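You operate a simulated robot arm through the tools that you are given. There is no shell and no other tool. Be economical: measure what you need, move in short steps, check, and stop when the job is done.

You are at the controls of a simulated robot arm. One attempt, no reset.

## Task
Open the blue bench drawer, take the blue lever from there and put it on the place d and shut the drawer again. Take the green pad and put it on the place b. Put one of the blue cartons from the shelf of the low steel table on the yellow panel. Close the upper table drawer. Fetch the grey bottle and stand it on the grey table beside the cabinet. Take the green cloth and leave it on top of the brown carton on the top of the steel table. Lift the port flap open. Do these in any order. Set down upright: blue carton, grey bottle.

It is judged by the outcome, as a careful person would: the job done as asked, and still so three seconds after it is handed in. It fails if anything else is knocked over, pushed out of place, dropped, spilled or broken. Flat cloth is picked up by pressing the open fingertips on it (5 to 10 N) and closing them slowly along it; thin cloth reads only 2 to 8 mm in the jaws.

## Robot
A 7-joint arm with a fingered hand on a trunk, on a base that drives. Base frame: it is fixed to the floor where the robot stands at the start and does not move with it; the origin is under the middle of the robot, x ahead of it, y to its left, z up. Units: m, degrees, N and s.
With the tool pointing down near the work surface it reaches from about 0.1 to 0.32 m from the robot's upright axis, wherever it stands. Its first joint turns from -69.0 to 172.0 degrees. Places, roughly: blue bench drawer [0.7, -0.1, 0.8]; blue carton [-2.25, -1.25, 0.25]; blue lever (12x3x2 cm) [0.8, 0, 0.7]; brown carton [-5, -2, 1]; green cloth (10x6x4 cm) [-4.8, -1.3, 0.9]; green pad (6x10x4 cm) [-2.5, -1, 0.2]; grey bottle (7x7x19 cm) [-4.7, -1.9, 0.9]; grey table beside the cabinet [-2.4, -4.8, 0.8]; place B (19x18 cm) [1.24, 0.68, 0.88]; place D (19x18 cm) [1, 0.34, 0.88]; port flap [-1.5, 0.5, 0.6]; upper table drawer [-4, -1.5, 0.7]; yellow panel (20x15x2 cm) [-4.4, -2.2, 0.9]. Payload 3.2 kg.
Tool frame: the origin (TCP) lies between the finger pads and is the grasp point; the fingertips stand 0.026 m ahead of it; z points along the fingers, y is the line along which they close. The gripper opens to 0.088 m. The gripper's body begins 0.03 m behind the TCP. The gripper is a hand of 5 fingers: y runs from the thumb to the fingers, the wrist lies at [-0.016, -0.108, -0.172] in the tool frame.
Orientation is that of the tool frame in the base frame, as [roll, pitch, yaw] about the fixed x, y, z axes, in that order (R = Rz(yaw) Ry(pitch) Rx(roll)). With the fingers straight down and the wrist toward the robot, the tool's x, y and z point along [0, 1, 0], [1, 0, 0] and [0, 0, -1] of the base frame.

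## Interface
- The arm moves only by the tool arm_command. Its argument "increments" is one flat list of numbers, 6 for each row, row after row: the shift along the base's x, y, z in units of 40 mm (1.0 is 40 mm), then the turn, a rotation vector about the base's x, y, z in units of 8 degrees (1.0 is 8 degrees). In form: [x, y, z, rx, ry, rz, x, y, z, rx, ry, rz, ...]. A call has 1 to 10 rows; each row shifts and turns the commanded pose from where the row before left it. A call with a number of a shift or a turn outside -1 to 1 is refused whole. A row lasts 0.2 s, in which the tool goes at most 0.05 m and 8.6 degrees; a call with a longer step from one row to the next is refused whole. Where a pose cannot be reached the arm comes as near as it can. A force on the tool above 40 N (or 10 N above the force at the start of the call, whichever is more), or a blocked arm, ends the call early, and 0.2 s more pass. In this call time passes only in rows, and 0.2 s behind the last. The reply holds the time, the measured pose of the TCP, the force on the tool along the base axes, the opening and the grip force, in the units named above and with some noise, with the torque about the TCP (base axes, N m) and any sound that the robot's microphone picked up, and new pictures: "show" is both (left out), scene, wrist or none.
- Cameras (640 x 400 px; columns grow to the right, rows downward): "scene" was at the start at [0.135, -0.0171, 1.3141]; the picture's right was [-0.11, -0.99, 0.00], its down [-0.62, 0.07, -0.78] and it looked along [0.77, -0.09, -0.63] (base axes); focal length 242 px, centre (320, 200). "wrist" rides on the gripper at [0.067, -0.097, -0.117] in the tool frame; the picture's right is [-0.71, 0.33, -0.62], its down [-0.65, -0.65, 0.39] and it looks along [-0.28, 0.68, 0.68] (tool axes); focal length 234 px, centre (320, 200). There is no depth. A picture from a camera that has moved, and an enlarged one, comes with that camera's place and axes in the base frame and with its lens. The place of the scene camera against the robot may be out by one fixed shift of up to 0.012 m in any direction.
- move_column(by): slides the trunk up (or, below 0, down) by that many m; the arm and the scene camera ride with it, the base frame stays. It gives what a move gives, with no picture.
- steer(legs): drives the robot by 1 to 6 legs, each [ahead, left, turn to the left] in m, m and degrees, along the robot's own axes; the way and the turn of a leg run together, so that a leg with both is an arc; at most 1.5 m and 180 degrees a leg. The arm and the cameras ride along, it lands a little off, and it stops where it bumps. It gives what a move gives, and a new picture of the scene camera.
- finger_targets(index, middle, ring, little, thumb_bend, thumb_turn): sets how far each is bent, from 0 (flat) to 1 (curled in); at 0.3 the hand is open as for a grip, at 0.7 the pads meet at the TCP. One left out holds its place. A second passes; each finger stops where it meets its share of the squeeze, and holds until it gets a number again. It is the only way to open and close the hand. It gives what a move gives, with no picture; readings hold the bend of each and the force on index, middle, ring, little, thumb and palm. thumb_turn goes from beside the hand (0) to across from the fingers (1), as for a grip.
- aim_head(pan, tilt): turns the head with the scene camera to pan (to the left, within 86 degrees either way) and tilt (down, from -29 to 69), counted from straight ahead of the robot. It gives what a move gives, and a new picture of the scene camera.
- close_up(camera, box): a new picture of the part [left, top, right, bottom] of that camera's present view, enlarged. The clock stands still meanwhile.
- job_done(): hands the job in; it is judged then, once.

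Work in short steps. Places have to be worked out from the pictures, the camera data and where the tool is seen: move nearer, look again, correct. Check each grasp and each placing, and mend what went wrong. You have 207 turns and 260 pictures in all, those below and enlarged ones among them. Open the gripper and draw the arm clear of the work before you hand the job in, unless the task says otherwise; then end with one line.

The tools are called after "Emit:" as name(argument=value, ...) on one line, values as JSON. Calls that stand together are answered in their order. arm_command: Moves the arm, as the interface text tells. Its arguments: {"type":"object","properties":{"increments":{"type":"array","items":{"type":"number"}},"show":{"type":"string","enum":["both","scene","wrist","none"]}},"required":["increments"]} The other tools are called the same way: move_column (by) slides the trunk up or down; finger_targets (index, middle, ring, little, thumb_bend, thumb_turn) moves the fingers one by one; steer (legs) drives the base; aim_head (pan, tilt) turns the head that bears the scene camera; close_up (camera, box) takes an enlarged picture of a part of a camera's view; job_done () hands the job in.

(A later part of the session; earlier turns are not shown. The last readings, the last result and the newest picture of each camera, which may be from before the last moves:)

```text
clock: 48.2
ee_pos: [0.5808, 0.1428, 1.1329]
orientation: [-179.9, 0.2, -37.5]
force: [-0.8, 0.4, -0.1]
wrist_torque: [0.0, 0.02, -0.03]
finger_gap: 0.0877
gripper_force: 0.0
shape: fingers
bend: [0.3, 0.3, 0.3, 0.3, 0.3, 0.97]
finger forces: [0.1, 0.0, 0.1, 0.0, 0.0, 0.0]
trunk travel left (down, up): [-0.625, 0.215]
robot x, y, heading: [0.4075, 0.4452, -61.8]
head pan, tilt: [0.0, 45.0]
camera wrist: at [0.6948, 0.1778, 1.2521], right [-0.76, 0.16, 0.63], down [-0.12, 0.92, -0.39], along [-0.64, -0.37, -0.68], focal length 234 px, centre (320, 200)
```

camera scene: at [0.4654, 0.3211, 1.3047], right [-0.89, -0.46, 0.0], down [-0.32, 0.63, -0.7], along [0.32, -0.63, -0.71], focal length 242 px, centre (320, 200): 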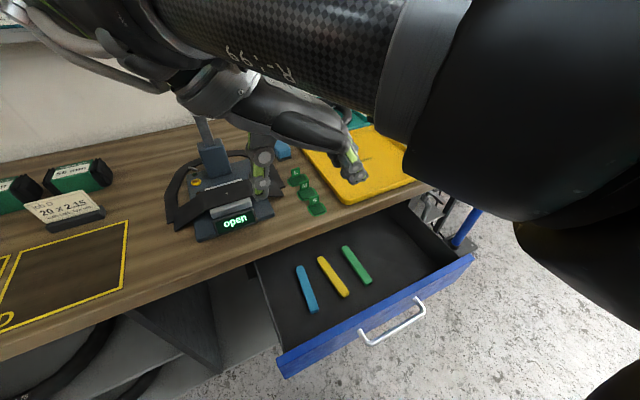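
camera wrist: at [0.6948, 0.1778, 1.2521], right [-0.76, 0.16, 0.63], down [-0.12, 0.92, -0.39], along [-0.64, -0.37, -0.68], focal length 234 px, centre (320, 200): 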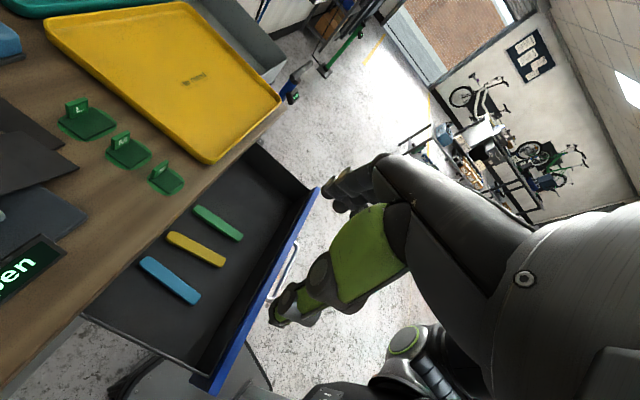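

The lever is at about (0.61,0.107), top z≈0.74. To keep the forearm high above the drawer front I lower with the arm rather than the trunk; first a small approach and narrower fingers.

Emit:
finger_targets(index=0.4, middle=0.4, ring=0.4, little=0.4, thumb_bend=0.4)

Emit:
steer(legs=[[0.04, 0, 0]])

Emit:
arm_command(increments=[0, 0, -0.9, 0, 0, 0, 0, 0, -0.9, 0, 0, 0, 0, 0, -0.9, 0, 0, 0, 0, 0, -0.9, 0, 0, 0, 0, 0, -0.9, 0, 0, 0, 0, 0, -0.9, 0, 0, 0], show="both")

```text
clock: 49.2
ee_pos: [0.5814, 0.1419, 1.1337]
orientation: [180.0, 0.2, -37.4]
force: [0.5, 0.5, -0.3]
wrist_torque: [0.0, 0.01, -0.02]
finger_gap: 0.0676
gripper_force: 0.0
shape: fingers
bend: [0.4, 0.4, 0.4, 0.4, 0.4, 0.97]
finger forces: [0.1, 0.1, 0.0, 0.1, 0.1, 0.0]
trunk travel left (down, up): [-0.625, 0.215]
robot x, y, heading: [0.406, 0.4458, -61.8]
head pan, tilt: [0.0, 45.0]
```

```text
clock: 50.0
ee_pos: [0.6001, 0.106, 1.1334]
orientation: [-179.9, 0.2, -37.5]
force: [-0.7, -1.2, 0.3]
wrist_torque: [0.02, -0.03, 0.0]
finger_gap: 0.0675
gripper_force: 0.1
shape: fingers
bend: [0.4, 0.4, 0.4, 0.4, 0.4, 0.97]
finger forces: [0.0, 0.1, 0.0, 0.1, 0.1, 0.0]
trunk travel left (down, up): [-0.625, 0.215]
robot x, y, heading: [0.4246, 0.4069, -61.8]
head pan, tilt: [0.0, 45.0]
camera scene: at [0.4841, 0.2858, 1.3047], right [-0.89, -0.46, 0.0], down [-0.33, 0.63, -0.7], along [0.32, -0.63, -0.71], focal length 242 px, centre (320, 200)
```

scene: 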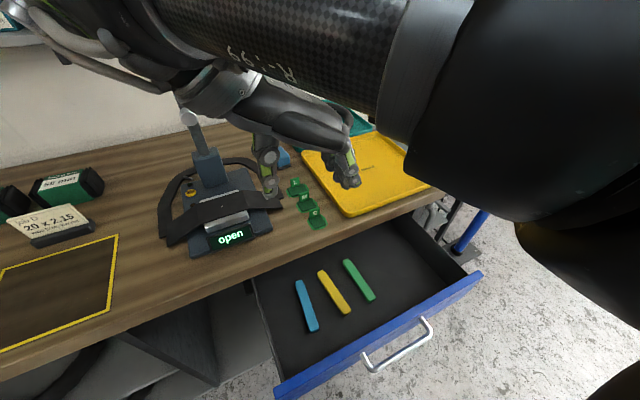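

```text
clock: 51.5
ee_pos: [0.6012, 0.1039, 0.9184]
orientation: [-179.9, 0.1, -37.5]
force: [0.0, -0.4, 0.3]
wrist_torque: [-0.01, 0.02, 0.02]
finger_gap: 0.0674
gripper_force: 0.0
shape: fingers
bend: [0.4, 0.4, 0.4, 0.4, 0.4, 0.97]
finger forces: [0.0, 0.0, 0.1, 0.0, 0.1, 0.0]
trunk travel left (down, up): [-0.625, 0.215]
robot x, y, heading: [0.4224, 0.4056, -61.8]
head pan, tilt: [0.0, 45.0]
camera scene: at [0.4855, 0.2865, 1.305], right [-0.88, -0.47, 0.0], down [-0.34, 0.62, -0.71], along [0.34, -0.62, -0.71], focal length 242 px, centre (320, 200)
camera wrist: at [0.7142, 0.1407, 1.0386], right [-0.76, 0.17, 0.63], down [-0.12, 0.91, -0.39], along [-0.64, -0.37, -0.68], focal length 234 px, centre (320, 200)
```

scene: 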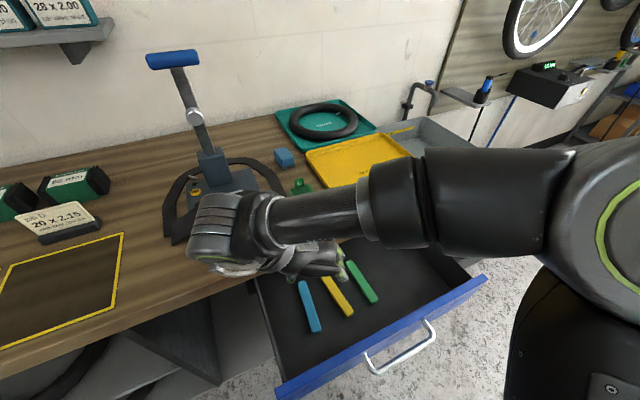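
wrist: 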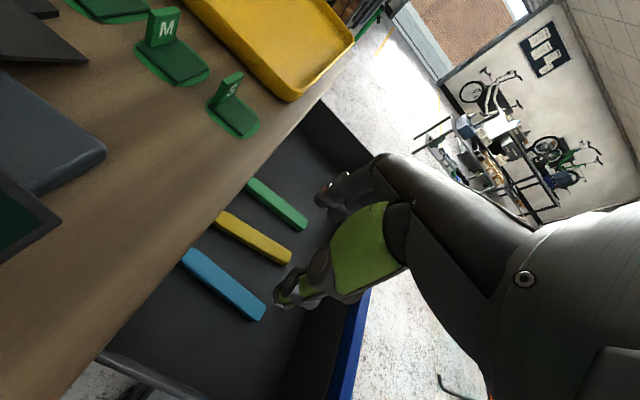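

Arm lowers fine. The lever center is ~(0.607,0.109), axis -42°. I shift slightly to (0.596,0.119), yaw -4°, and lower to z≈0.80.

Emit:
arm_command(increments=[-0.13, 0.38, -0.5, 0, 0, -0.5, 0, 0, -0.85, 0, 0, 0, 0, 0, -0.85, 0, 0, 0, 0, 0, -0.75, 0, 0, 0], show="both")

```text
clock: 52.5
ee_pos: [0.5978, 0.12, 0.7991]
orientation: [-179.9, 0.2, -41.4]
force: [0.6, 0.0, 0.5]
wrist_torque: [-0.01, 0.0, 0.02]
finger_gap: 0.0675
gripper_force: 0.0
shape: fingers
bend: [0.4, 0.4, 0.4, 0.4, 0.4, 0.97]
finger forces: [0.0, 0.1, 0.1, 0.0, 0.1, 0.0]
trunk travel left (down, up): [-0.625, 0.215]
robot x, y, heading: [0.4233, 0.411, -61.5]
head pan, tilt: [0.0, 45.0]
camera scene: at [0.4855, 0.2865, 1.305], right [-0.88, -0.47, 0.0], down [-0.34, 0.62, -0.71], along [0.34, -0.62, -0.71], focal length 242 px, centre (320, 200)
camera wrist: at [0.7123, 0.1486, 0.9181], right [-0.75, 0.22, 0.63], down [-0.05, 0.92, -0.39], along [-0.66, -0.32, -0.68], focal length 234 px, centre (320, 200)
```

scene: 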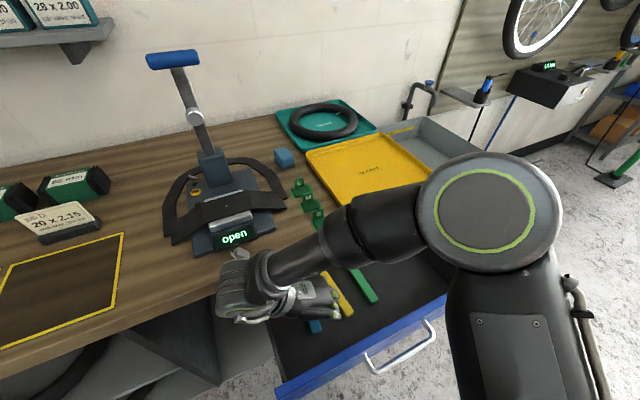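
wrist: 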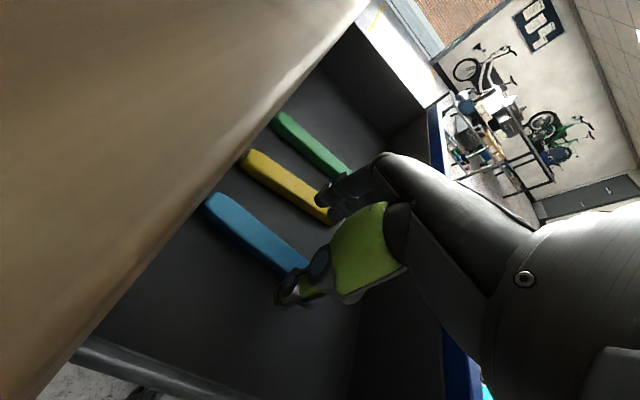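

Wrist camera box may get close to the bench edge, so I tilt the hand 10° (fingers toward the bench), shift 1 cm back along the lever, and descend gently to about 0.757.

Emit:
arm_command(increments=[-0.1, 0.09, 0, -0.38, -0.5, 0, -0.08, 0.08, 0, -0.38, -0.5, 0, 0, 0, -0.5, 0, 0, 0, 0, 0, -0.5, 0, 0, 0], show="both")

```text
clock: 53.5
ee_pos: [0.5888, 0.1272, 0.7613]
orientation: [-179.5, -10.2, -41.5]
force: [2.1, 1.1, 22.8]
wrist_torque: [-0.66, 0.72, -0.04]
finger_gap: 0.0673
gripper_force: 11.4
shape: fingers
bend: [0.4, 0.38, 0.4, 0.4, 0.4, 0.97]
finger forces: [0.0, 23.4, 0.1, 0.0, 0.1, 0.0]
trunk travel left (down, up): [-0.625, 0.215]
robot x, y, heading: [0.4212, 0.4086, -61.9]
head pan, tilt: [0.0, 45.0]
camera scene: at [0.4843, 0.2908, 1.3061], right [-0.88, -0.47, 0.0], down [-0.33, 0.62, -0.71], along [0.34, -0.62, -0.7], focal length 242 px, centre (320, 200)
camera wrist: at [0.686, 0.17, 0.8924], right [-0.83, 0.28, 0.48], down [0.01, 0.87, -0.49], along [-0.56, -0.41, -0.72], focal length 234 px, centre (320, 200)
```

scene: 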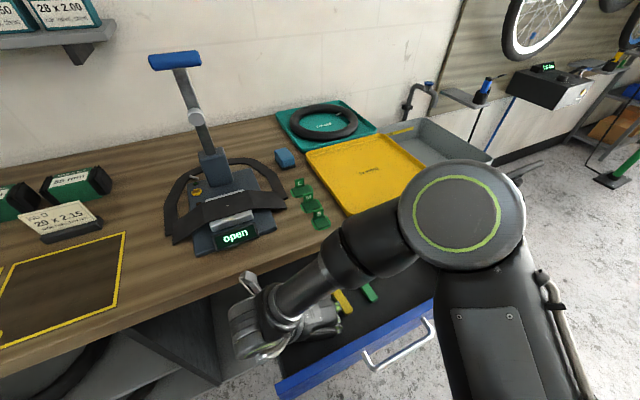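
wrist: 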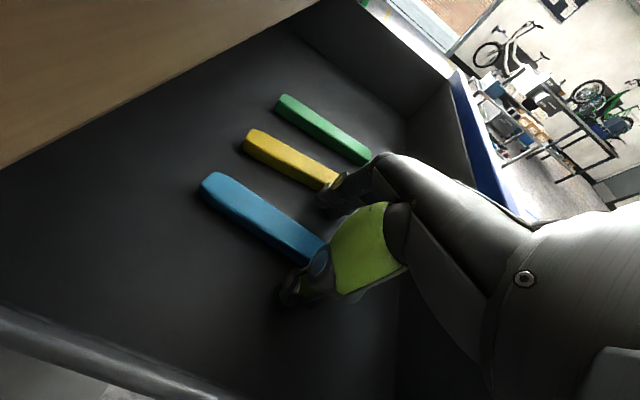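

The middle finger touches something. I look closer at the wrist view to see whether it is the floor or the yellow lever.

Emit:
close_up(camera="wrist", box=[180, 100, 420, 320])

Emit:
close_up(camera="scene", box=[220, 230, 420, 380])

```text
1.82 times, centred on (300, 210) of wrist
camera zoom: at [0.686, 0.17, 0.8924], right [-0.83, 0.28, 0.48], down [0.01, 0.87, -0.49], along [-0.56, -0.41, -0.72], focal length 426 px, centre (356, 182)
```

zoom: 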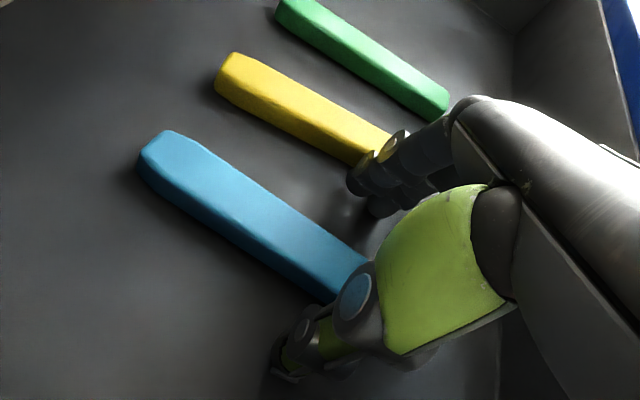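

```text
2.67 times, centred on (320, 305) of scene
camera zoom: at [0.4843, 0.2908, 1.3061], right [-0.88, -0.47, 0.0], down [-0.33, 0.62, -0.71], along [0.34, -0.62, -0.7], focal length 646 px, centre (320, -80)
```

zoom: 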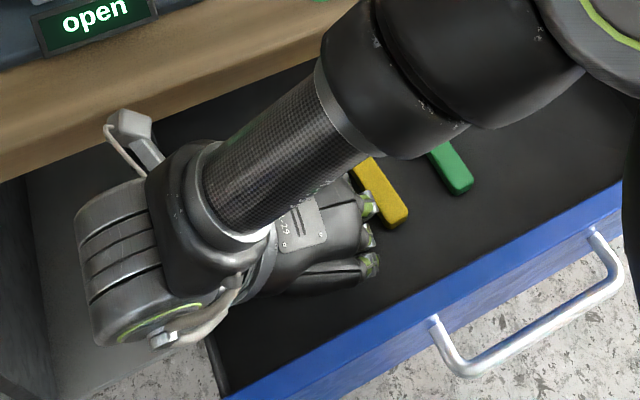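

Fingertips appear to rest on the floor between blue and yellow. I lift 4 mm and close slowly.

Emit:
arm_command(increments=[0, 0, 0.12, 0, 0, 0], show="none")

Emit:
finger_targets(index=0.5, middle=0.5, ring=0.5, little=0.5, thumb_bend=0.5)

Emit:
close_up(camera="wrist", box=[180, 100, 420, 320])

```text
clock: 53.9
ee_pos: [0.5883, 0.1283, 0.7624]
orientation: [-179.1, -9.7, -41.6]
force: [0.9, -0.7, 3.8]
wrist_torque: [-0.13, 0.05, 0.05]
finger_gap: 0.0673
gripper_force: 1.5
shape: fingers
bend: [0.4, 0.39, 0.4, 0.4, 0.4, 0.97]
finger forces: [0.1, 3.0, 0.0, 0.0, 0.0, 0.1]
trunk travel left (down, up): [-0.625, 0.215]
robot x, y, heading: [0.4227, 0.4085, -61.4]
head pan, tilt: [0.0, 45.0]
```

```text
clock: 54.9
ee_pos: [0.5885, 0.1279, 0.7636]
orientation: [-179.2, -9.9, -41.5]
force: [-2.3, -0.5, 7.3]
wrist_torque: [-0.18, 0.32, -0.03]
finger_gap: 0.0459
gripper_force: 3.4
shape: fingers
bend: [0.5, 0.46, 0.5, 0.5, 0.5, 0.97]
finger forces: [0.0, 7.3, 0.0, 0.0, 0.0, 0.1]
trunk travel left (down, up): [-0.625, 0.215]
robot x, y, heading: [0.4242, 0.4126, -61.6]
head pan, tilt: [0.0, 45.0]
```

```text
1.82 times, centred on (300, 210) of wrist
camera zoom: at [0.6859, 0.1693, 0.8946], right [-0.83, 0.28, 0.49], down [0.01, 0.87, -0.49], along [-0.56, -0.4, -0.72], focal length 426 px, centre (356, 182)
```

zoom: 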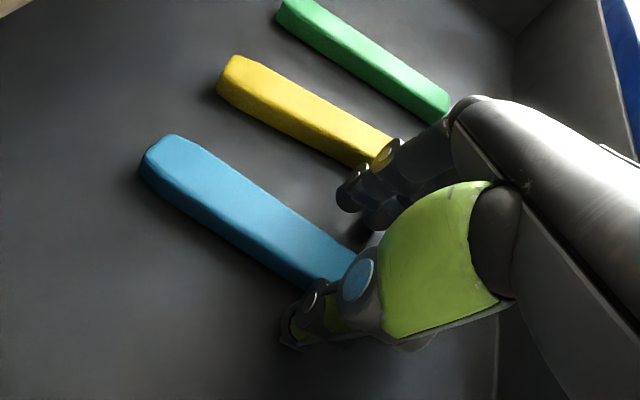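

I close to grip the lever.

Emit:
arm_command(increments=[0.12, -0.1, 0.1, 0, 0, 0], show="none")

Emit:
finger_targets(index=0.75, middle=0.75, ring=0.75, little=0.75, thumb_bend=0.7)

Emit:
close_up(camera="wrist", box=[180, 100, 420, 320])

```text
clock: 55.2
ee_pos: [0.5929, 0.1239, 0.7686]
orientation: [-179.1, -9.8, -41.5]
force: [0.2, -0.1, 0.1]
wrist_torque: [0.01, 0.0, -0.02]
finger_gap: 0.0458
gripper_force: 0.0
shape: fingers
bend: [0.5, 0.5, 0.5, 0.5, 0.5, 0.97]
finger forces: [0.0, 0.0, 0.0, 0.0, 0.0, 0.0]
trunk travel left (down, up): [-0.625, 0.215]
robot x, y, heading: [0.4235, 0.4074, -61.5]
head pan, tilt: [0.0, 45.0]
```

```text
clock: 56.2
ee_pos: [0.593, 0.1242, 0.7689]
orientation: [-179.2, -9.9, -41.4]
force: [0.6, -0.9, 11.6]
wrist_torque: [0.04, -0.22, -0.01]
finger_gap: 0.0162
gripper_force: 12.2
shape: fingers
bend: [0.74, 0.74, 0.75, 0.75, 0.62, 0.95]
finger forces: [7.8, 3.9, 0.6, 0.0, 11.8, 0.0]
trunk travel left (down, up): [-0.625, 0.215]
robot x, y, heading: [0.422, 0.4132, -61.5]
head pan, tilt: [0.0, 45.0]
```

```text
1.82 times, centred on (300, 210) of wrist
camera zoom: at [0.6905, 0.1664, 0.8998], right [-0.83, 0.28, 0.49], down [0.01, 0.87, -0.49], along [-0.56, -0.4, -0.72], focal length 426 px, centre (356, 182)
```

zoom: 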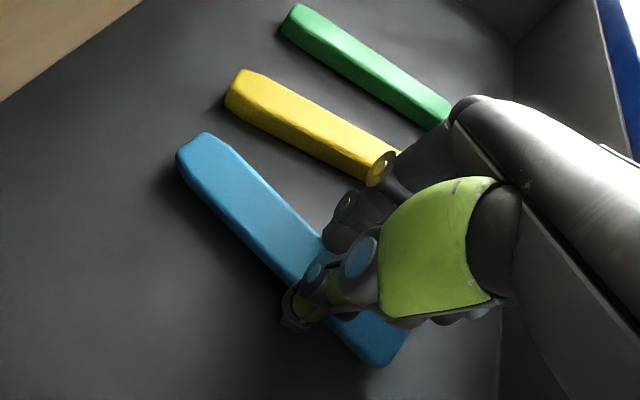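

The lever is gripped at its middle-near part. I lift 4 cm to check it holds.

Emit:
arm_command(increments=[0, 0, 0.25, 0, 0, 0, 0, 0, 0.35, 0, 0, 0, 0, 0, 0.4, 0, 0, 0], show="wrist")

```text
clock: 57.0
ee_pos: [0.5933, 0.1239, 0.8079]
orientation: [-179.1, -9.8, -41.5]
force: [0.2, -0.4, 0.7]
wrist_torque: [0.0, 0.03, 0.03]
finger_gap: 0.0
gripper_force: 0.1
shape: fingers
bend: [0.75, 0.75, 0.75, 0.75, 0.69, 0.97]
finger forces: [0.0, 0.1, 0.1, 0.0, 0.0, 0.1]
trunk travel left (down, up): [-0.625, 0.215]
robot x, y, heading: [0.4202, 0.4093, -61.5]
head pan, tilt: [0.0, 45.0]
camera wrist: at [0.6911, 0.1667, 0.9381], right [-0.83, 0.28, 0.49], down [0.01, 0.87, -0.48], along [-0.56, -0.4, -0.72], focal length 234 px, centre (320, 200)
```

wrist: 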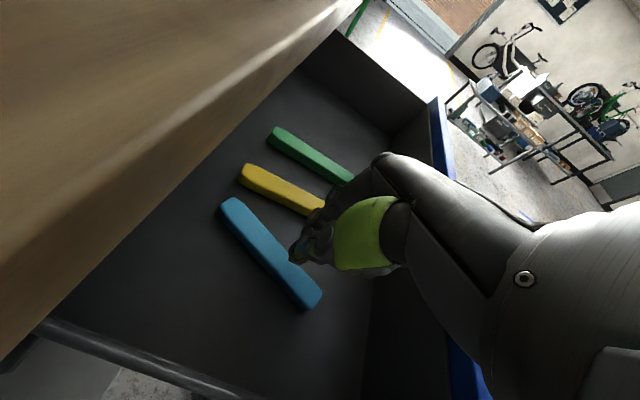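

It slipped off the top: grip was too high. The lever now lies at ~-58° with center ~(0.616,0.114). I reopen, turn the hand to match, and re-aim.

Emit:
finger_targets(index=0.45, middle=0.45, ring=0.45, little=0.45, thumb_bend=0.45)

Emit:
arm_command(increments=[0.15, 0.08, 0.3, 0, 0, -0.6, 0.15, 0.08, 0.3, 0, 0, -0.6, 0, 0, 0, 0, 0, -0.6], show="both")

```text
clock: 58.0
ee_pos: [0.5941, 0.1247, 0.8081]
orientation: [-179.2, -9.9, -41.5]
force: [0.3, -0.1, 0.0]
wrist_torque: [-0.01, 0.01, 0.01]
finger_gap: 0.0557
gripper_force: 0.1
shape: fingers
bend: [0.45, 0.45, 0.45, 0.45, 0.45, 0.97]
finger forces: [0.0, 0.1, 0.0, 0.0, 0.0, 0.0]
trunk travel left (down, up): [-0.625, 0.215]
robot x, y, heading: [0.4241, 0.4107, -61.8]
head pan, tilt: [0.0, 45.0]
```

```text
clock: 58.9
ee_pos: [0.6068, 0.1325, 0.832]
orientation: [-179.1, -9.7, -56.0]
force: [0.1, -0.5, 0.6]
wrist_torque: [0.03, 0.04, 0.03]
finger_gap: 0.0561
gripper_force: 0.0
shape: fingers
bend: [0.45, 0.45, 0.45, 0.45, 0.45, 0.97]
finger forces: [0.1, 0.1, 0.1, 0.0, 0.0, 0.0]
trunk travel left (down, up): [-0.625, 0.215]
robot x, y, heading: [0.4261, 0.4129, -61.7]
head pan, tilt: [0.0, 45.0]
camera scene: at [0.4852, 0.2869, 1.305], right [-0.88, -0.47, 0.0], down [-0.34, 0.62, -0.71], along [0.34, -0.62, -0.71], focal length 242 px, centre (320, 200)
camera wrist: at [0.7106, 0.1478, 0.9621], right [-0.73, 0.48, 0.49], down [0.23, 0.85, -0.48], along [-0.64, -0.24, -0.73], focal length 234 px, centre (320, 200)
```

scene: 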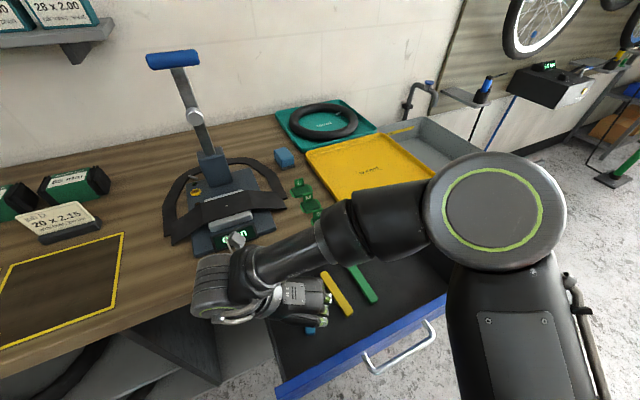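
wrist: 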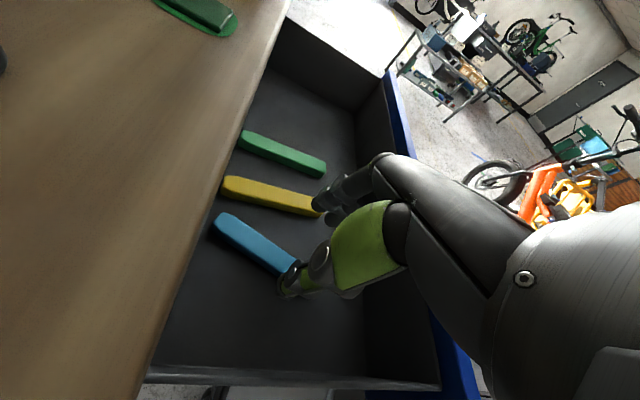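

Hand yaw now matches. I shift to line up, then descend to ~0.769.

Emit:
arm_command(increments=[-0.28, 0.16, -0.4, 0, 0, 0, 0, 0, -0.6, 0, 0, 0, 0, 0, -0.56, 0, 0, 0], show="both")

```text
clock: 59.6
ee_pos: [0.5934, 0.1401, 0.7674]
orientation: [-179.2, -9.9, -56.0]
force: [0.0, -0.1, 0.0]
wrist_torque: [0.01, 0.0, 0.01]
finger_gap: 0.0561
gripper_force: 0.1
shape: fingers
bend: [0.45, 0.45, 0.45, 0.45, 0.45, 0.97]
finger forces: [0.0, 0.0, 0.0, 0.0, 0.1, 0.0]
trunk travel left (down, up): [-0.625, 0.215]
robot x, y, heading: [0.4273, 0.4077, -61.8]
head pan, tilt: [0.0, 45.0]
camera scene: at [0.4852, 0.287, 1.3051], right [-0.88, -0.47, 0.0], down [-0.34, 0.62, -0.71], along [0.34, -0.62, -0.71], focal length 242 px, centre (320, 200)
camera wrist: at [0.6981, 0.1553, 0.8977], right [-0.73, 0.47, 0.49], down [0.22, 0.84, -0.49], along [-0.64, -0.25, -0.72], focal length 234 px, centre (320, 200)
```

scene: 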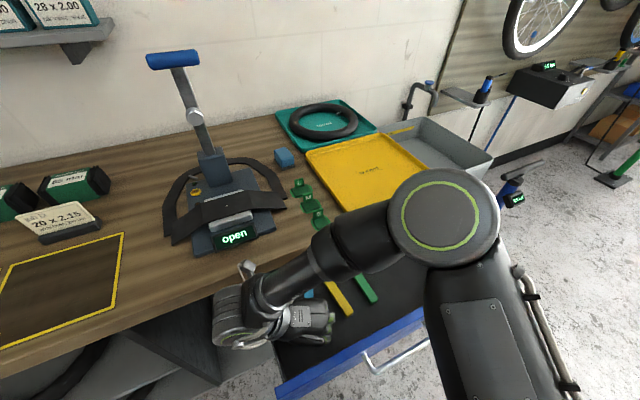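
wrist: 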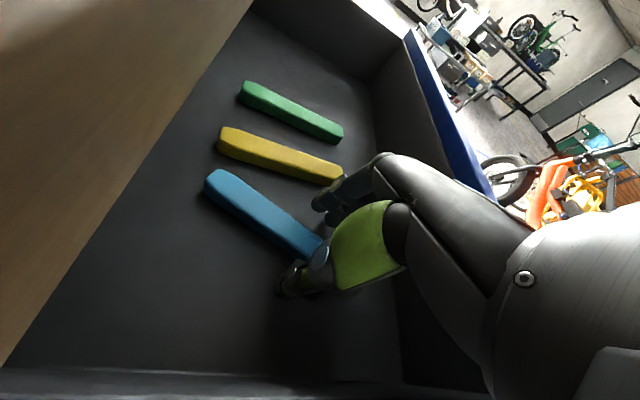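

No contact. Close partly, lower a few mm, then squeeze.

Emit:
finger_targets(index=0.54, middle=0.54, ring=0.54, little=0.54, thumb_bend=0.54)

Emit:
arm_command(increments=[0, 0, -0.16, 0, 0, 0], show="none")

Emit:
close_up(camera="wrist", box=[180, 140, 420, 320])

```text
clock: 60.6
ee_pos: [0.5926, 0.139, 0.7684]
orientation: [-179.1, -9.8, -56.0]
force: [-0.3, -0.3, 0.7]
wrist_torque: [0.0, -0.03, 0.0]
finger_gap: 0.0377
gripper_force: 0.1
shape: fingers
bend: [0.54, 0.54, 0.54, 0.54, 0.54, 0.97]
finger forces: [0.0, 0.0, 0.1, 0.0, 0.1, 0.0]
trunk travel left (down, up): [-0.625, 0.215]
robot x, y, heading: [0.4241, 0.4077, -61.9]
head pan, tilt: [0.0, 45.0]
```

```text
clock: 61.0
ee_pos: [0.5939, 0.1397, 0.7643]
orientation: [-179.4, -10.1, -55.9]
force: [-0.4, -1.5, 17.7]
wrist_torque: [-0.19, 0.48, 0.02]
finger_gap: 0.0375
gripper_force: 8.7
shape: fingers
bend: [0.54, 0.53, 0.54, 0.54, 0.54, 0.97]
finger forces: [0.0, 18.0, 0.1, 0.0, 0.0, 0.0]
trunk travel left (down, up): [-0.625, 0.215]
robot x, y, heading: [0.4207, 0.4072, -61.5]
head pan, tilt: [0.0, 45.0]
```

```text
2.22 times, centred on (300, 230) of wrist
camera zoom: at [0.6978, 0.1558, 0.894], right [-0.73, 0.48, 0.49], down [0.22, 0.84, -0.49], along [-0.64, -0.25, -0.72], focal length 520 px, centre (364, 133)
```

zoom: 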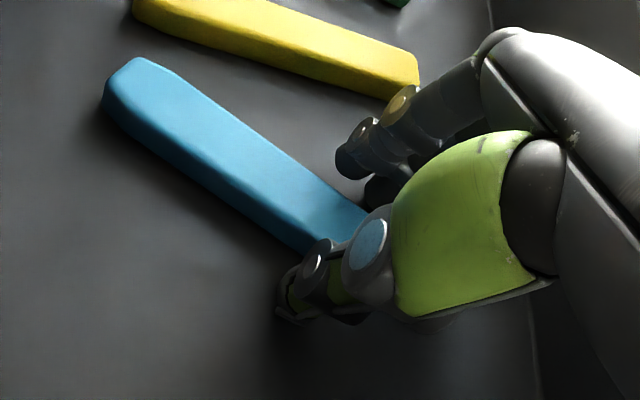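

The middle finger rests on the floor. I raise 3 mm and squeeze.

Emit:
arm_command(increments=[0, 0, 0.04, 0, 0, 0], show="none")

Emit:
finger_targets(index=0.75, middle=0.75, ring=0.75, little=0.75, thumb_bend=0.75)

Emit:
close_up(camera="wrist", box=[180, 140, 420, 320])

```text
clock: 61.5
ee_pos: [0.5936, 0.1377, 0.7645]
orientation: [-179.2, -9.8, -56.0]
force: [0.0, -1.0, 11.1]
wrist_torque: [-0.15, 0.27, 0.05]
finger_gap: 0.0373
gripper_force: 5.1
shape: fingers
bend: [0.54, 0.53, 0.54, 0.54, 0.54, 0.97]
finger forces: [0.1, 10.5, 0.0, 0.0, 0.0, 0.1]
trunk travel left (down, up): [-0.625, 0.215]
robot x, y, heading: [0.4258, 0.4115, -61.7]
head pan, tilt: [0.0, 45.0]
```

```text
clock: 62.5
ee_pos: [0.5935, 0.139, 0.7631]
orientation: [-179.1, -9.8, -55.9]
force: [-0.1, 1.3, 1.7]
wrist_torque: [-0.03, -0.08, 0.0]
finger_gap: 0.0189
gripper_force: 17.0
shape: fingers
bend: [0.74, 0.74, 0.74, 0.75, 0.61, 0.94]
finger forces: [10.2, 4.1, 1.8, 0.0, 16.7, 0.0]
trunk travel left (down, up): [-0.625, 0.215]
robot x, y, heading: [0.4225, 0.4082, -61.9]
head pan, tilt: [0.0, 45.0]
```

```text
2.22 times, centred on (300, 230) of wrist
camera zoom: at [0.6982, 0.1554, 0.8941], right [-0.73, 0.47, 0.49], down [0.22, 0.85, -0.48], along [-0.64, -0.25, -0.72], focal length 520 px, centre (364, 133)
```

zoom: 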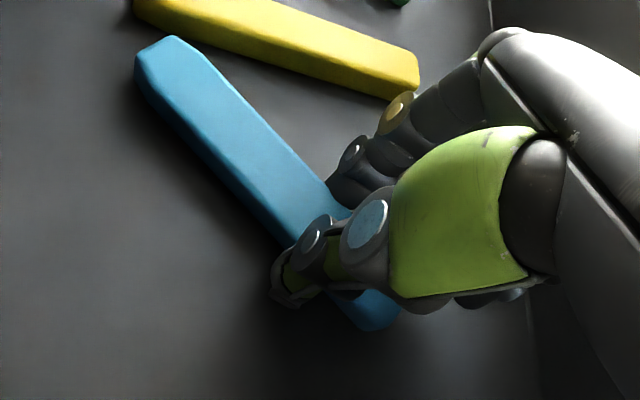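

Grip force 17 N this time. Lift test.

Emit:
arm_command(increments=[0, 0, 0.2, 0, 0, 0, 0, 0, 0.3, 0, 0, 0, 0, 0, 0.4, 0, 0, 0], show="wrist")

```text
clock: 63.2
ee_pos: [0.5954, 0.1396, 0.8004]
orientation: [-179.2, -9.8, -55.9]
force: [-0.5, 0.1, -0.7]
wrist_torque: [0.01, 0.0, 0.06]
finger_gap: 0.019
gripper_force: 16.1
shape: fingers
bend: [0.74, 0.74, 0.75, 0.75, 0.61, 0.94]
finger forces: [9.4, 4.4, 2.0, 0.1, 16.3, 0.0]
trunk travel left (down, up): [-0.625, 0.215]
robot x, y, heading: [0.4256, 0.4107, -61.9]
head pan, tilt: [0.0, 45.0]
camera wrist: at [0.6997, 0.1553, 0.9302], right [-0.73, 0.47, 0.49], down [0.22, 0.85, -0.48], along [-0.64, -0.24, -0.72], focal length 234 px, centre (320, 200)
```

wrist: 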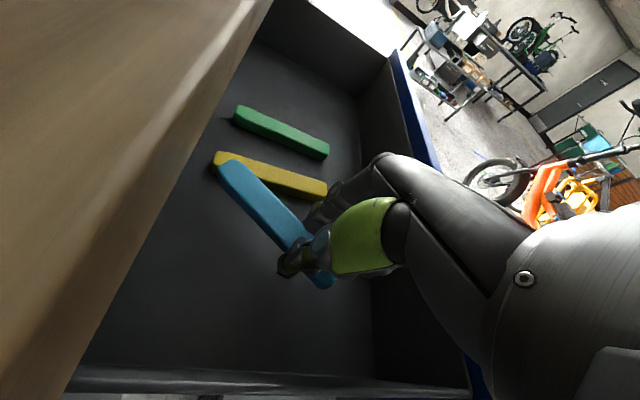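

The lever is lifted. I first draw it back from under the bench edge, then raise.

Emit:
arm_command(increments=[-0.5, 0.38, 0, 0, 0, 0, -0.5, 0.38, 0, 0, 0, 0, -0.3, 0.22, 0.5, 0, 0, 0, 0, 0, 0.95, 0, 0, 0, 0, 0, 0.95, 0, 0, 0, 0, 0, 0.95, 0, 0, 0, 0, 0, 0.95, 0, 0, 0, 0, 0, 0.95, 0, 0, 0, 0, 0, 0.95, 0, 0, 0], show="scene")

```text
clock: 65.2
ee_pos: [0.5412, 0.1778, 1.0445]
orientation: [-179.3, -9.9, -55.8]
force: [-0.2, 0.5, -0.7]
wrist_torque: [-0.04, -0.02, 0.0]
finger_gap: 0.0191
gripper_force: 15.7
shape: fingers
bend: [0.74, 0.74, 0.75, 0.75, 0.61, 0.94]
finger forces: [9.0, 4.8, 2.0, 0.1, 15.9, 0.0]
trunk travel left (down, up): [-0.625, 0.215]
robot x, y, heading: [0.4251, 0.4095, -61.4]
head pan, tilt: [0.0, 45.0]
camera scene: at [0.4844, 0.2888, 1.3052], right [-0.88, -0.47, 0.0], down [-0.34, 0.62, -0.71], along [0.34, -0.62, -0.71], focal length 242 px, centre (320, 200)
```

scene: 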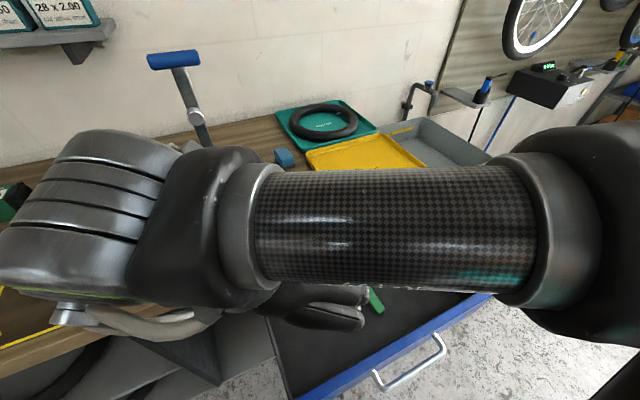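

I back off, square up to the bench, and rotate the hand back to wrist-toward-robot posture while extending.

Emit:
steer(legs=[[-0.08, 0.1, 24.5]])

Emit:
arm_command(increments=[0.2, -0.15, 0.1, 0, 0, 0.97, 0.2, -0.15, 0.1, 0, 0, 0.97, 0.2, -0.15, 0.1, 0, 0, 0.97, 0.2, -0.15, 0.1, 0, 0, 0.97, 0.2, -0.15, 0.1, 0, 0, 0.97, 0.2, -0.15, 0.1, 0, 0, 0.97, 0.2, -0.15, 0.1, 0, 0, 0.97, 0.2, -0.15, 0.1, 0, 0, 0.97, 0.2, -0.15, 0.1, 0, 0, 0.97, 0.2, -0.15, 0.1, 0, 0, 0.97], show="both")

```text
clock: 66.9
ee_pos: [0.6514, 0.3725, 1.044]
orientation: [-179.2, -9.8, -31.4]
force: [0.2, 0.1, -0.2]
wrist_torque: [0.0, 0.01, 0.0]
finger_gap: 0.019
gripper_force: 16.6
shape: fingers
bend: [0.74, 0.74, 0.75, 0.75, 0.61, 0.94]
finger forces: [9.1, 4.7, 2.0, 0.0, 15.9, 0.0]
trunk travel left (down, up): [-0.625, 0.215]
robot x, y, heading: [0.4464, 0.5336, -37.2]
head pan, tilt: [0.0, 45.0]
camera scene: at [0.5502, 0.449, 1.3051], right [-0.6, -0.8, 0.0], down [-0.56, 0.43, -0.71], along [0.56, -0.43, -0.71], focal length 242 px, centre (320, 200)
```

scene: 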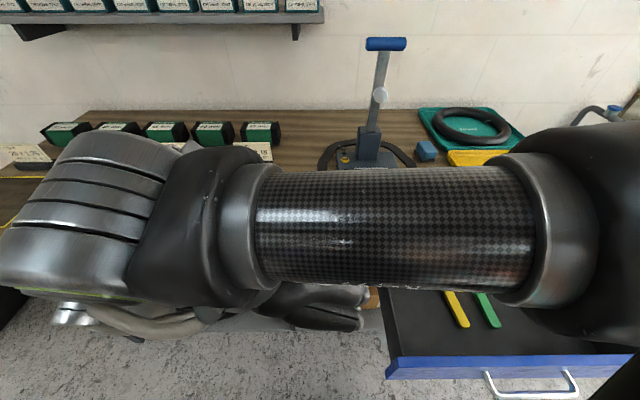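

```text
clock: 69.1
ee_pos: [0.7305, 0.3115, 1.0844]
orientation: [-179.2, -9.7, 46.4]
force: [-0.3, 0.0, 0.1]
wrist_torque: [0.02, 0.0, 0.02]
finger_gap: 0.0188
gripper_force: 15.0
shape: fingers
bend: [0.74, 0.74, 0.75, 0.75, 0.61, 0.94]
finger forces: [8.9, 4.8, 1.9, 0.0, 15.7, 0.0]
trunk travel left (down, up): [-0.625, 0.215]
robot x, y, heading: [0.4434, 0.5355, -37.3]
head pan, tilt: [0.0, 45.0]
camera scene: at [0.5501, 0.4479, 1.305], right [-0.6, -0.8, 0.0], down [-0.56, 0.43, -0.71], along [0.56, -0.43, -0.71], focal length 242 px, centre (320, 200)
camera wrist: at [0.6926, 0.4113, 1.2137], right [-0.31, -0.82, 0.49], down [-0.87, 0.04, -0.49], along [0.38, -0.58, -0.72], focal length 234 px, centre (320, 200)
```

scene: 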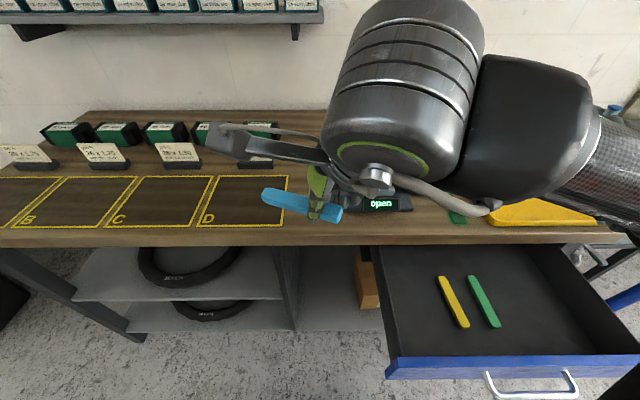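
wrist: 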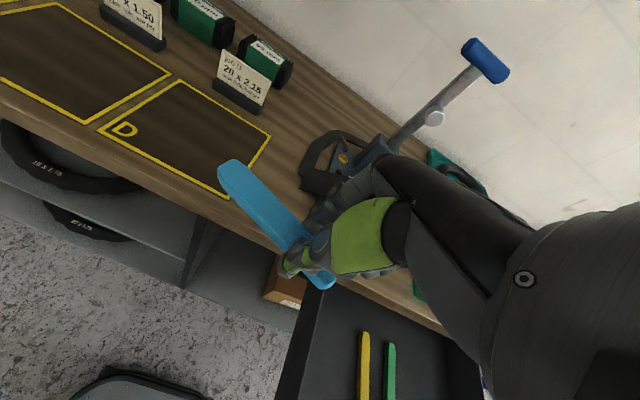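

Place D is at (0.99,0.34). I drive left 0.15 and ahead 0.14.

Emit:
steer(legs=[[0.14, 0.15, 0]])

Emit:
move_column(by=-0.11)

Emit:
aim_head(pan=0, tilt=45)

```text
clock: 70.7
ee_pos: [0.9347, 0.3469, 1.0838]
orientation: [-179.1, -9.8, 46.4]
force: [0.0, 0.2, 0.0]
wrist_torque: [0.0, 0.02, 0.01]
finger_gap: 0.0192
gripper_force: 15.7
shape: fingers
bend: [0.74, 0.74, 0.75, 0.75, 0.61, 0.94]
finger forces: [9.0, 4.8, 2.0, 0.0, 15.6, 0.0]
trunk travel left (down, up): [-0.625, 0.215]
robot x, y, heading: [0.6468, 0.5704, -36.8]
head pan, tilt: [0.0, 45.0]
camera scene: at [0.7535, 0.4823, 1.305], right [-0.6, -0.8, 0.0], down [-0.57, 0.42, -0.71], along [0.56, -0.42, -0.71], focal length 242 px, centre (320, 200)
```

scene: 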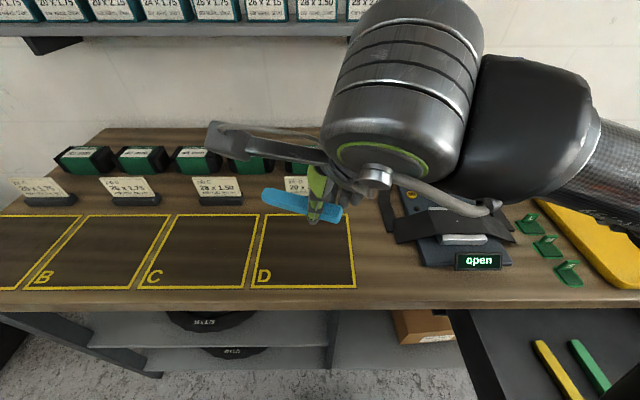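

```text
clock: 72.2
ee_pos: [0.9332, 0.3476, 0.9732]
orientation: [-179.2, -9.8, 46.5]
force: [-0.5, -0.3, -0.2]
wrist_torque: [-0.02, 0.0, 0.03]
finger_gap: 0.0193
gripper_force: 15.8
shape: fingers
bend: [0.74, 0.74, 0.75, 0.75, 0.61, 0.94]
finger forces: [8.9, 4.8, 1.9, 0.0, 15.7, 0.0]
trunk travel left (down, up): [-0.515, 0.325]
robot x, y, heading: [0.6501, 0.571, -37.0]
head pan, tilt: [0.0, 45.0]
```

```text
clock: 72.8
ee_pos: [0.9327, 0.3468, 0.9731]
orientation: [-179.2, -9.8, 46.5]
force: [-0.1, 0.1, -0.2]
wrist_torque: [-0.01, 0.02, 0.05]
finger_gap: 0.0193
gripper_force: 15.8
shape: fingers
bend: [0.74, 0.74, 0.75, 0.75, 0.61, 0.94]
finger forces: [8.9, 4.8, 1.9, 0.0, 15.7, 0.1]
trunk travel left (down, up): [-0.515, 0.325]
robot x, y, heading: [0.6494, 0.5704, -37.0]
head pan, tilt: [0.0, 45.0]
camera scene: at [0.7528, 0.4821, 1.1951], right [-0.6, -0.8, 0.0], down [-0.57, 0.43, -0.71], along [0.57, -0.42, -0.71], focal length 242 px, centre (320, 200)
```

scene: 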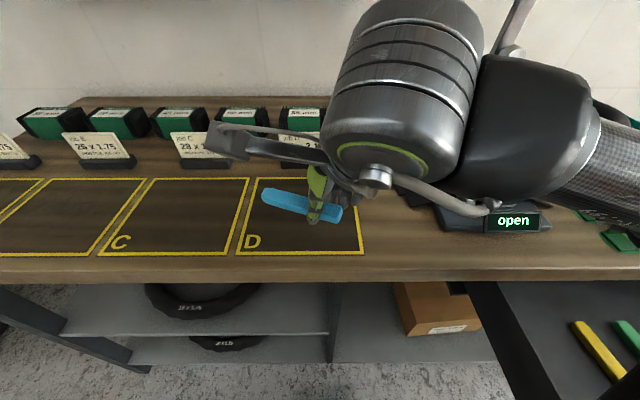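

Lever is nearly above D. I move 3.5 cm deeper and lower to contact.

Emit:
arm_command(increments=[0.35, -0.27, 0, 0, 0, 0, 0.35, -0.27, 0, 0, 0, 0, 0, 0, -0.5, 0, 0, 0, 0, 0, -0.5, 0, 0, 0, 0, 0, -0.3, 0, 0, 0, 0, 0, -0.15, 0, 0, 0], show="scene")

```text
clock: 74.2
ee_pos: [0.9622, 0.325, 0.9155]
orientation: [-179.2, -9.9, 46.4]
force: [-0.3, 0.2, 0.7]
wrist_torque: [0.01, 0.0, 0.0]
finger_gap: 0.0194
gripper_force: 15.5
shape: fingers
bend: [0.74, 0.74, 0.75, 0.75, 0.61, 0.94]
finger forces: [9.0, 4.7, 2.0, 0.1, 15.7, 0.0]
trunk travel left (down, up): [-0.515, 0.325]
robot x, y, heading: [0.6454, 0.5656, -37.1]
head pan, tilt: [0.0, 45.0]
camera scene: at [0.7528, 0.4821, 1.1951], right [-0.6, -0.8, 0.0], down [-0.57, 0.43, -0.71], along [0.57, -0.42, -0.71], focal length 242 px, centre (320, 200)
```

scene: 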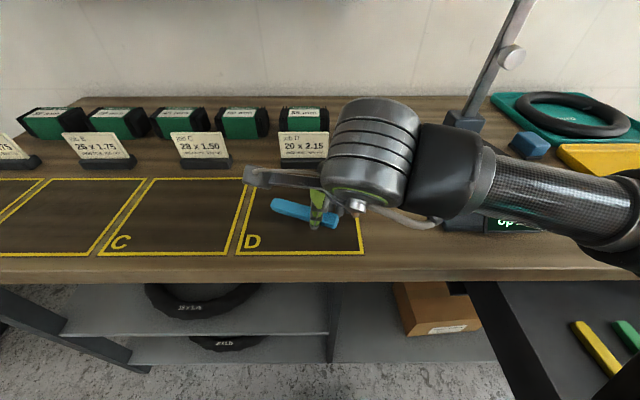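

Inside D. I lower in 2-mm steps until it touches.

Emit:
arm_command(increments=[0, 0, -0.07, 0, 0, 0, 0, 0, -0.07, 0, 0, 0, 0, 0, -0.07, 0, 0, 0], show="none")

```text
clock: 75.0
ee_pos: [0.9607, 0.326, 0.9097]
orientation: [-179.6, -10.2, 46.5]
force: [1.5, -5.6, 17.6]
wrist_torque: [0.18, 0.01, 0.07]
finger_gap: 0.0191
gripper_force: 20.3
shape: fingers
bend: [0.74, 0.74, 0.75, 0.75, 0.62, 0.93]
finger forces: [12.6, 6.5, 3.1, 0.0, 17.6, 0.0]
trunk travel left (down, up): [-0.515, 0.325]
robot x, y, heading: [0.6517, 0.5669, -37.2]
head pan, tilt: [0.0, 45.0]
```

Contact felt. Raise 1 mm, release gently, and lift away.

Emit:
arm_command(increments=[0, 0, 0.03, 0, 0, 0], show="none")

Emit:
finger_targets(index=0.5, middle=0.5, ring=0.5, little=0.5, thumb_bend=0.5)

Emit:
arm_command(increments=[0, 0, 0.4, 0, 0, 0, 0, 0, 0.8, 0, 0, 0, 0, 0, 0.9, 0, 0, 0, 0, 0, 0.9, 0, 0, 0], show="both")

```text
clock: 75.3
ee_pos: [0.9613, 0.3256, 0.9085]
orientation: [-179.4, -10.0, 46.4]
force: [0.6, -3.5, 16.0]
wrist_torque: [0.28, 0.04, 0.0]
finger_gap: 0.0189
gripper_force: 19.3
shape: fingers
bend: [0.74, 0.74, 0.75, 0.75, 0.62, 0.93]
finger forces: [12.4, 5.5, 2.4, 0.0, 18.0, 0.0]
trunk travel left (down, up): [-0.515, 0.325]
robot x, y, heading: [0.6433, 0.5647, -36.8]
head pan, tilt: [0.0, 45.0]
```

```text
clock: 76.3
ee_pos: [0.9594, 0.3278, 0.9116]
orientation: [-179.6, -10.0, 46.5]
force: [-6.5, 5.7, 23.3]
wrist_torque: [-0.52, 0.16, -0.18]
finger_gap: 0.0453
gripper_force: 11.6
shape: fingers
bend: [0.5, 0.55, 0.59, 0.5, 0.5, 0.97]
finger forces: [0.1, 9.3, 14.0, 0.0, 0.0, 0.0]
trunk travel left (down, up): [-0.515, 0.325]
robot x, y, heading: [0.6476, 0.5688, -36.8]
head pan, tilt: [0.0, 45.0]
```

```text
clock: 77.3
ee_pos: [0.9635, 0.326, 1.0299]
orientation: [-179.3, -9.9, 46.5]
force: [-0.5, -0.1, -0.3]
wrist_torque: [0.01, -0.02, -0.03]
finger_gap: 0.0456
gripper_force: 0.2
shape: fingers
bend: [0.5, 0.5, 0.5, 0.5, 0.5, 0.97]
finger forces: [0.0, 0.0, 0.1, 0.0, 0.0, 0.1]
trunk travel left (down, up): [-0.515, 0.325]
robot x, y, heading: [0.65, 0.5696, -36.8]
head pan, tilt: [0.0, 45.0]
camera scene: at [0.7529, 0.4826, 1.195], right [-0.6, -0.8, 0.0], down [-0.57, 0.42, -0.71], along [0.57, -0.43, -0.71], focal length 242 px, centre (320, 200)
camera wrist: at [0.9259, 0.4235, 1.1598], right [-0.31, -0.82, 0.49], down [-0.87, 0.04, -0.48], along [0.38, -0.58, -0.73], focal length 234 px, centre (320, 200)
```

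scene: 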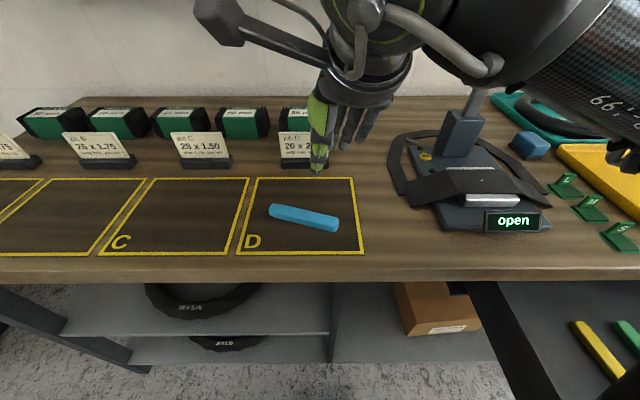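
wrist: 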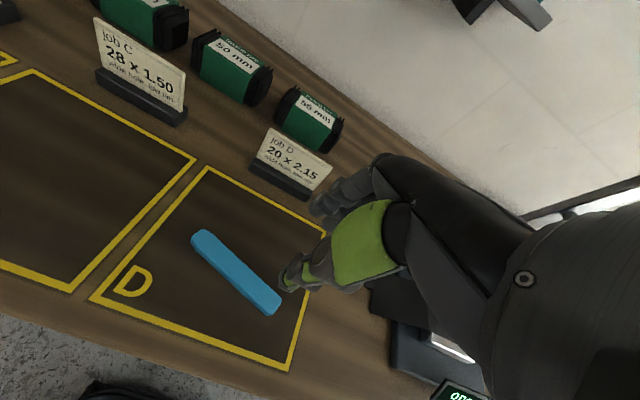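

Lever is in D. Next: shut the drawer. I back off, slide to be in front of the drawer, and reset the hand to horizontal with a fist.

Emit:
steer(legs=[[-0.5, 0, 0], [0, -0.5, 0]])

Emit:
arm_command(increments=[0, 0, 0, -0.45, 0.43, 0.4, 0, 0, 0, -0.45, 0.43, 0.4, 0, 0, 0, -0.55, -0.76, 0, 0, 0, 0, -0.55, -0.76, 0, 0, 0, 0, -0.55, -0.76, 0, 0, 0, 0, -0.55, -0.76, 0, 0, 0, 0, -0.55, -0.76, 0, 0, 0, 0, -0.55, -0.76, 0, 0, 0, 0, -0.55, -0.76, 0, 0, 0, 0, -0.55, -0.76, 0], show="none")

Emit:
finger_targets(index=0.95, middle=0.95, ring=0.95, little=0.95, thumb_bend=0.5)

Emit:
arm_command(increments=[0, 0, 0, -0.55, -0.76, 0, 0, 0, 0, -0.55, -0.76, 0], show="scene")

```text
clock: 82.8
ee_pos: [0.2736, 0.2324, 1.0297]
orientation: [-179.2, -9.8, 46.9]
force: [0.4, -0.7, 0.2]
wrist_torque: [0.02, -0.01, 0.01]
finger_gap: 0.0455
gripper_force: 0.1
shape: fingers
bend: [0.5, 0.5, 0.5, 0.5, 0.5, 0.97]
finger forces: [0.0, 0.0, 0.0, 0.1, 0.0, 0.0]
trunk travel left (down, up): [-0.515, 0.325]
robot x, y, heading: [-0.0462, 0.4703, -36.4]
head pan, tilt: [0.0, 45.0]
camera scene: at [0.061, 0.3889, 1.1951], right [-0.59, -0.81, 0.0], down [-0.57, 0.42, -0.71], along [0.57, -0.42, -0.71], focal length 242 px, centre (320, 200)
```

scene: 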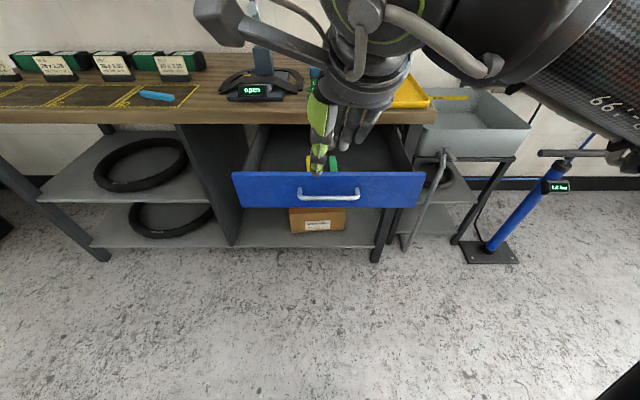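

```text
clock: 85.0
ee_pos: [0.2735, 0.2339, 1.0302]
orientation: [121.4, -0.7, 53.7]
force: [0.3, 0.5, 0.4]
wrist_torque: [-0.02, -0.02, 0.02]
finger_gap: 0.0453
gripper_force: 0.0
shape: fingers
bend: [0.5, 0.5, 0.5, 0.5, 0.5, 0.97]
finger forces: [0.1, 0.1, 0.0, 0.0, 0.0, 0.1]
trunk travel left (down, up): [-0.515, 0.325]
robot x, y, heading: [-0.0438, 0.4722, -36.5]
head pan, tilt: [0.0, 45.0]
```

```text
clock: 86.0
ee_pos: [0.2744, 0.2326, 1.0303]
orientation: [121.4, -0.6, 53.5]
force: [-1.0, 0.5, -0.1]
wrist_torque: [0.0, 0.01, -0.01]
finger_gap: 0.0372
gripper_force: 0.0
shape: fingers
bend: [0.95, 0.95, 0.95, 0.95, 0.5, 0.97]
finger forces: [0.0, 0.1, 0.1, 0.0, 0.0, 0.1]
trunk travel left (down, up): [-0.515, 0.325]
robot x, y, heading: [-0.0447, 0.4719, -36.6]
head pan, tilt: [0.0, 45.0]
```

```text
clock: 86.6
ee_pos: [0.2941, 0.2371, 1.0412]
orientation: [106.4, -0.7, 53.7]
force: [-0.2, 0.8, 0.3]
wrist_torque: [0.02, 0.0, 0.04]
finger_gap: 0.0367
gripper_force: 0.0
shape: fingers
bend: [0.95, 0.95, 0.95, 0.95, 0.5, 0.97]
finger forces: [0.0, 0.0, 0.0, 0.0, 0.1, 0.0]
out of reach, approached as far as the arm can: row 1, 2
trunk travel left (down, up): [-0.515, 0.325]
robot x, y, heading: [-0.0417, 0.4764, -36.7]
head pan, tilt: [0.0, 45.0]
camera scene: at [0.0617, 0.3894, 1.195], right [-0.59, -0.81, 0.0], down [-0.57, 0.42, -0.71], along [0.57, -0.42, -0.71], focal length 242 px, centre (320, 200)
```

scene: 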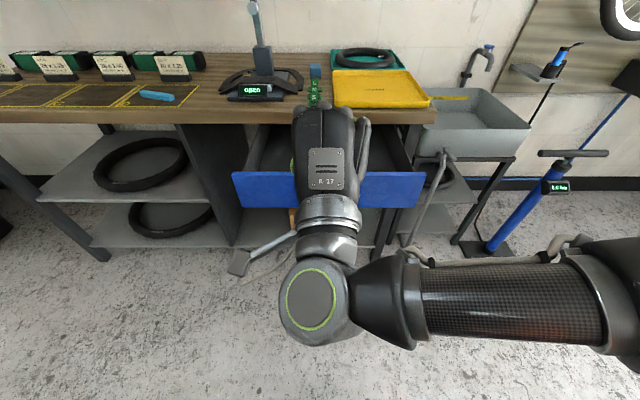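

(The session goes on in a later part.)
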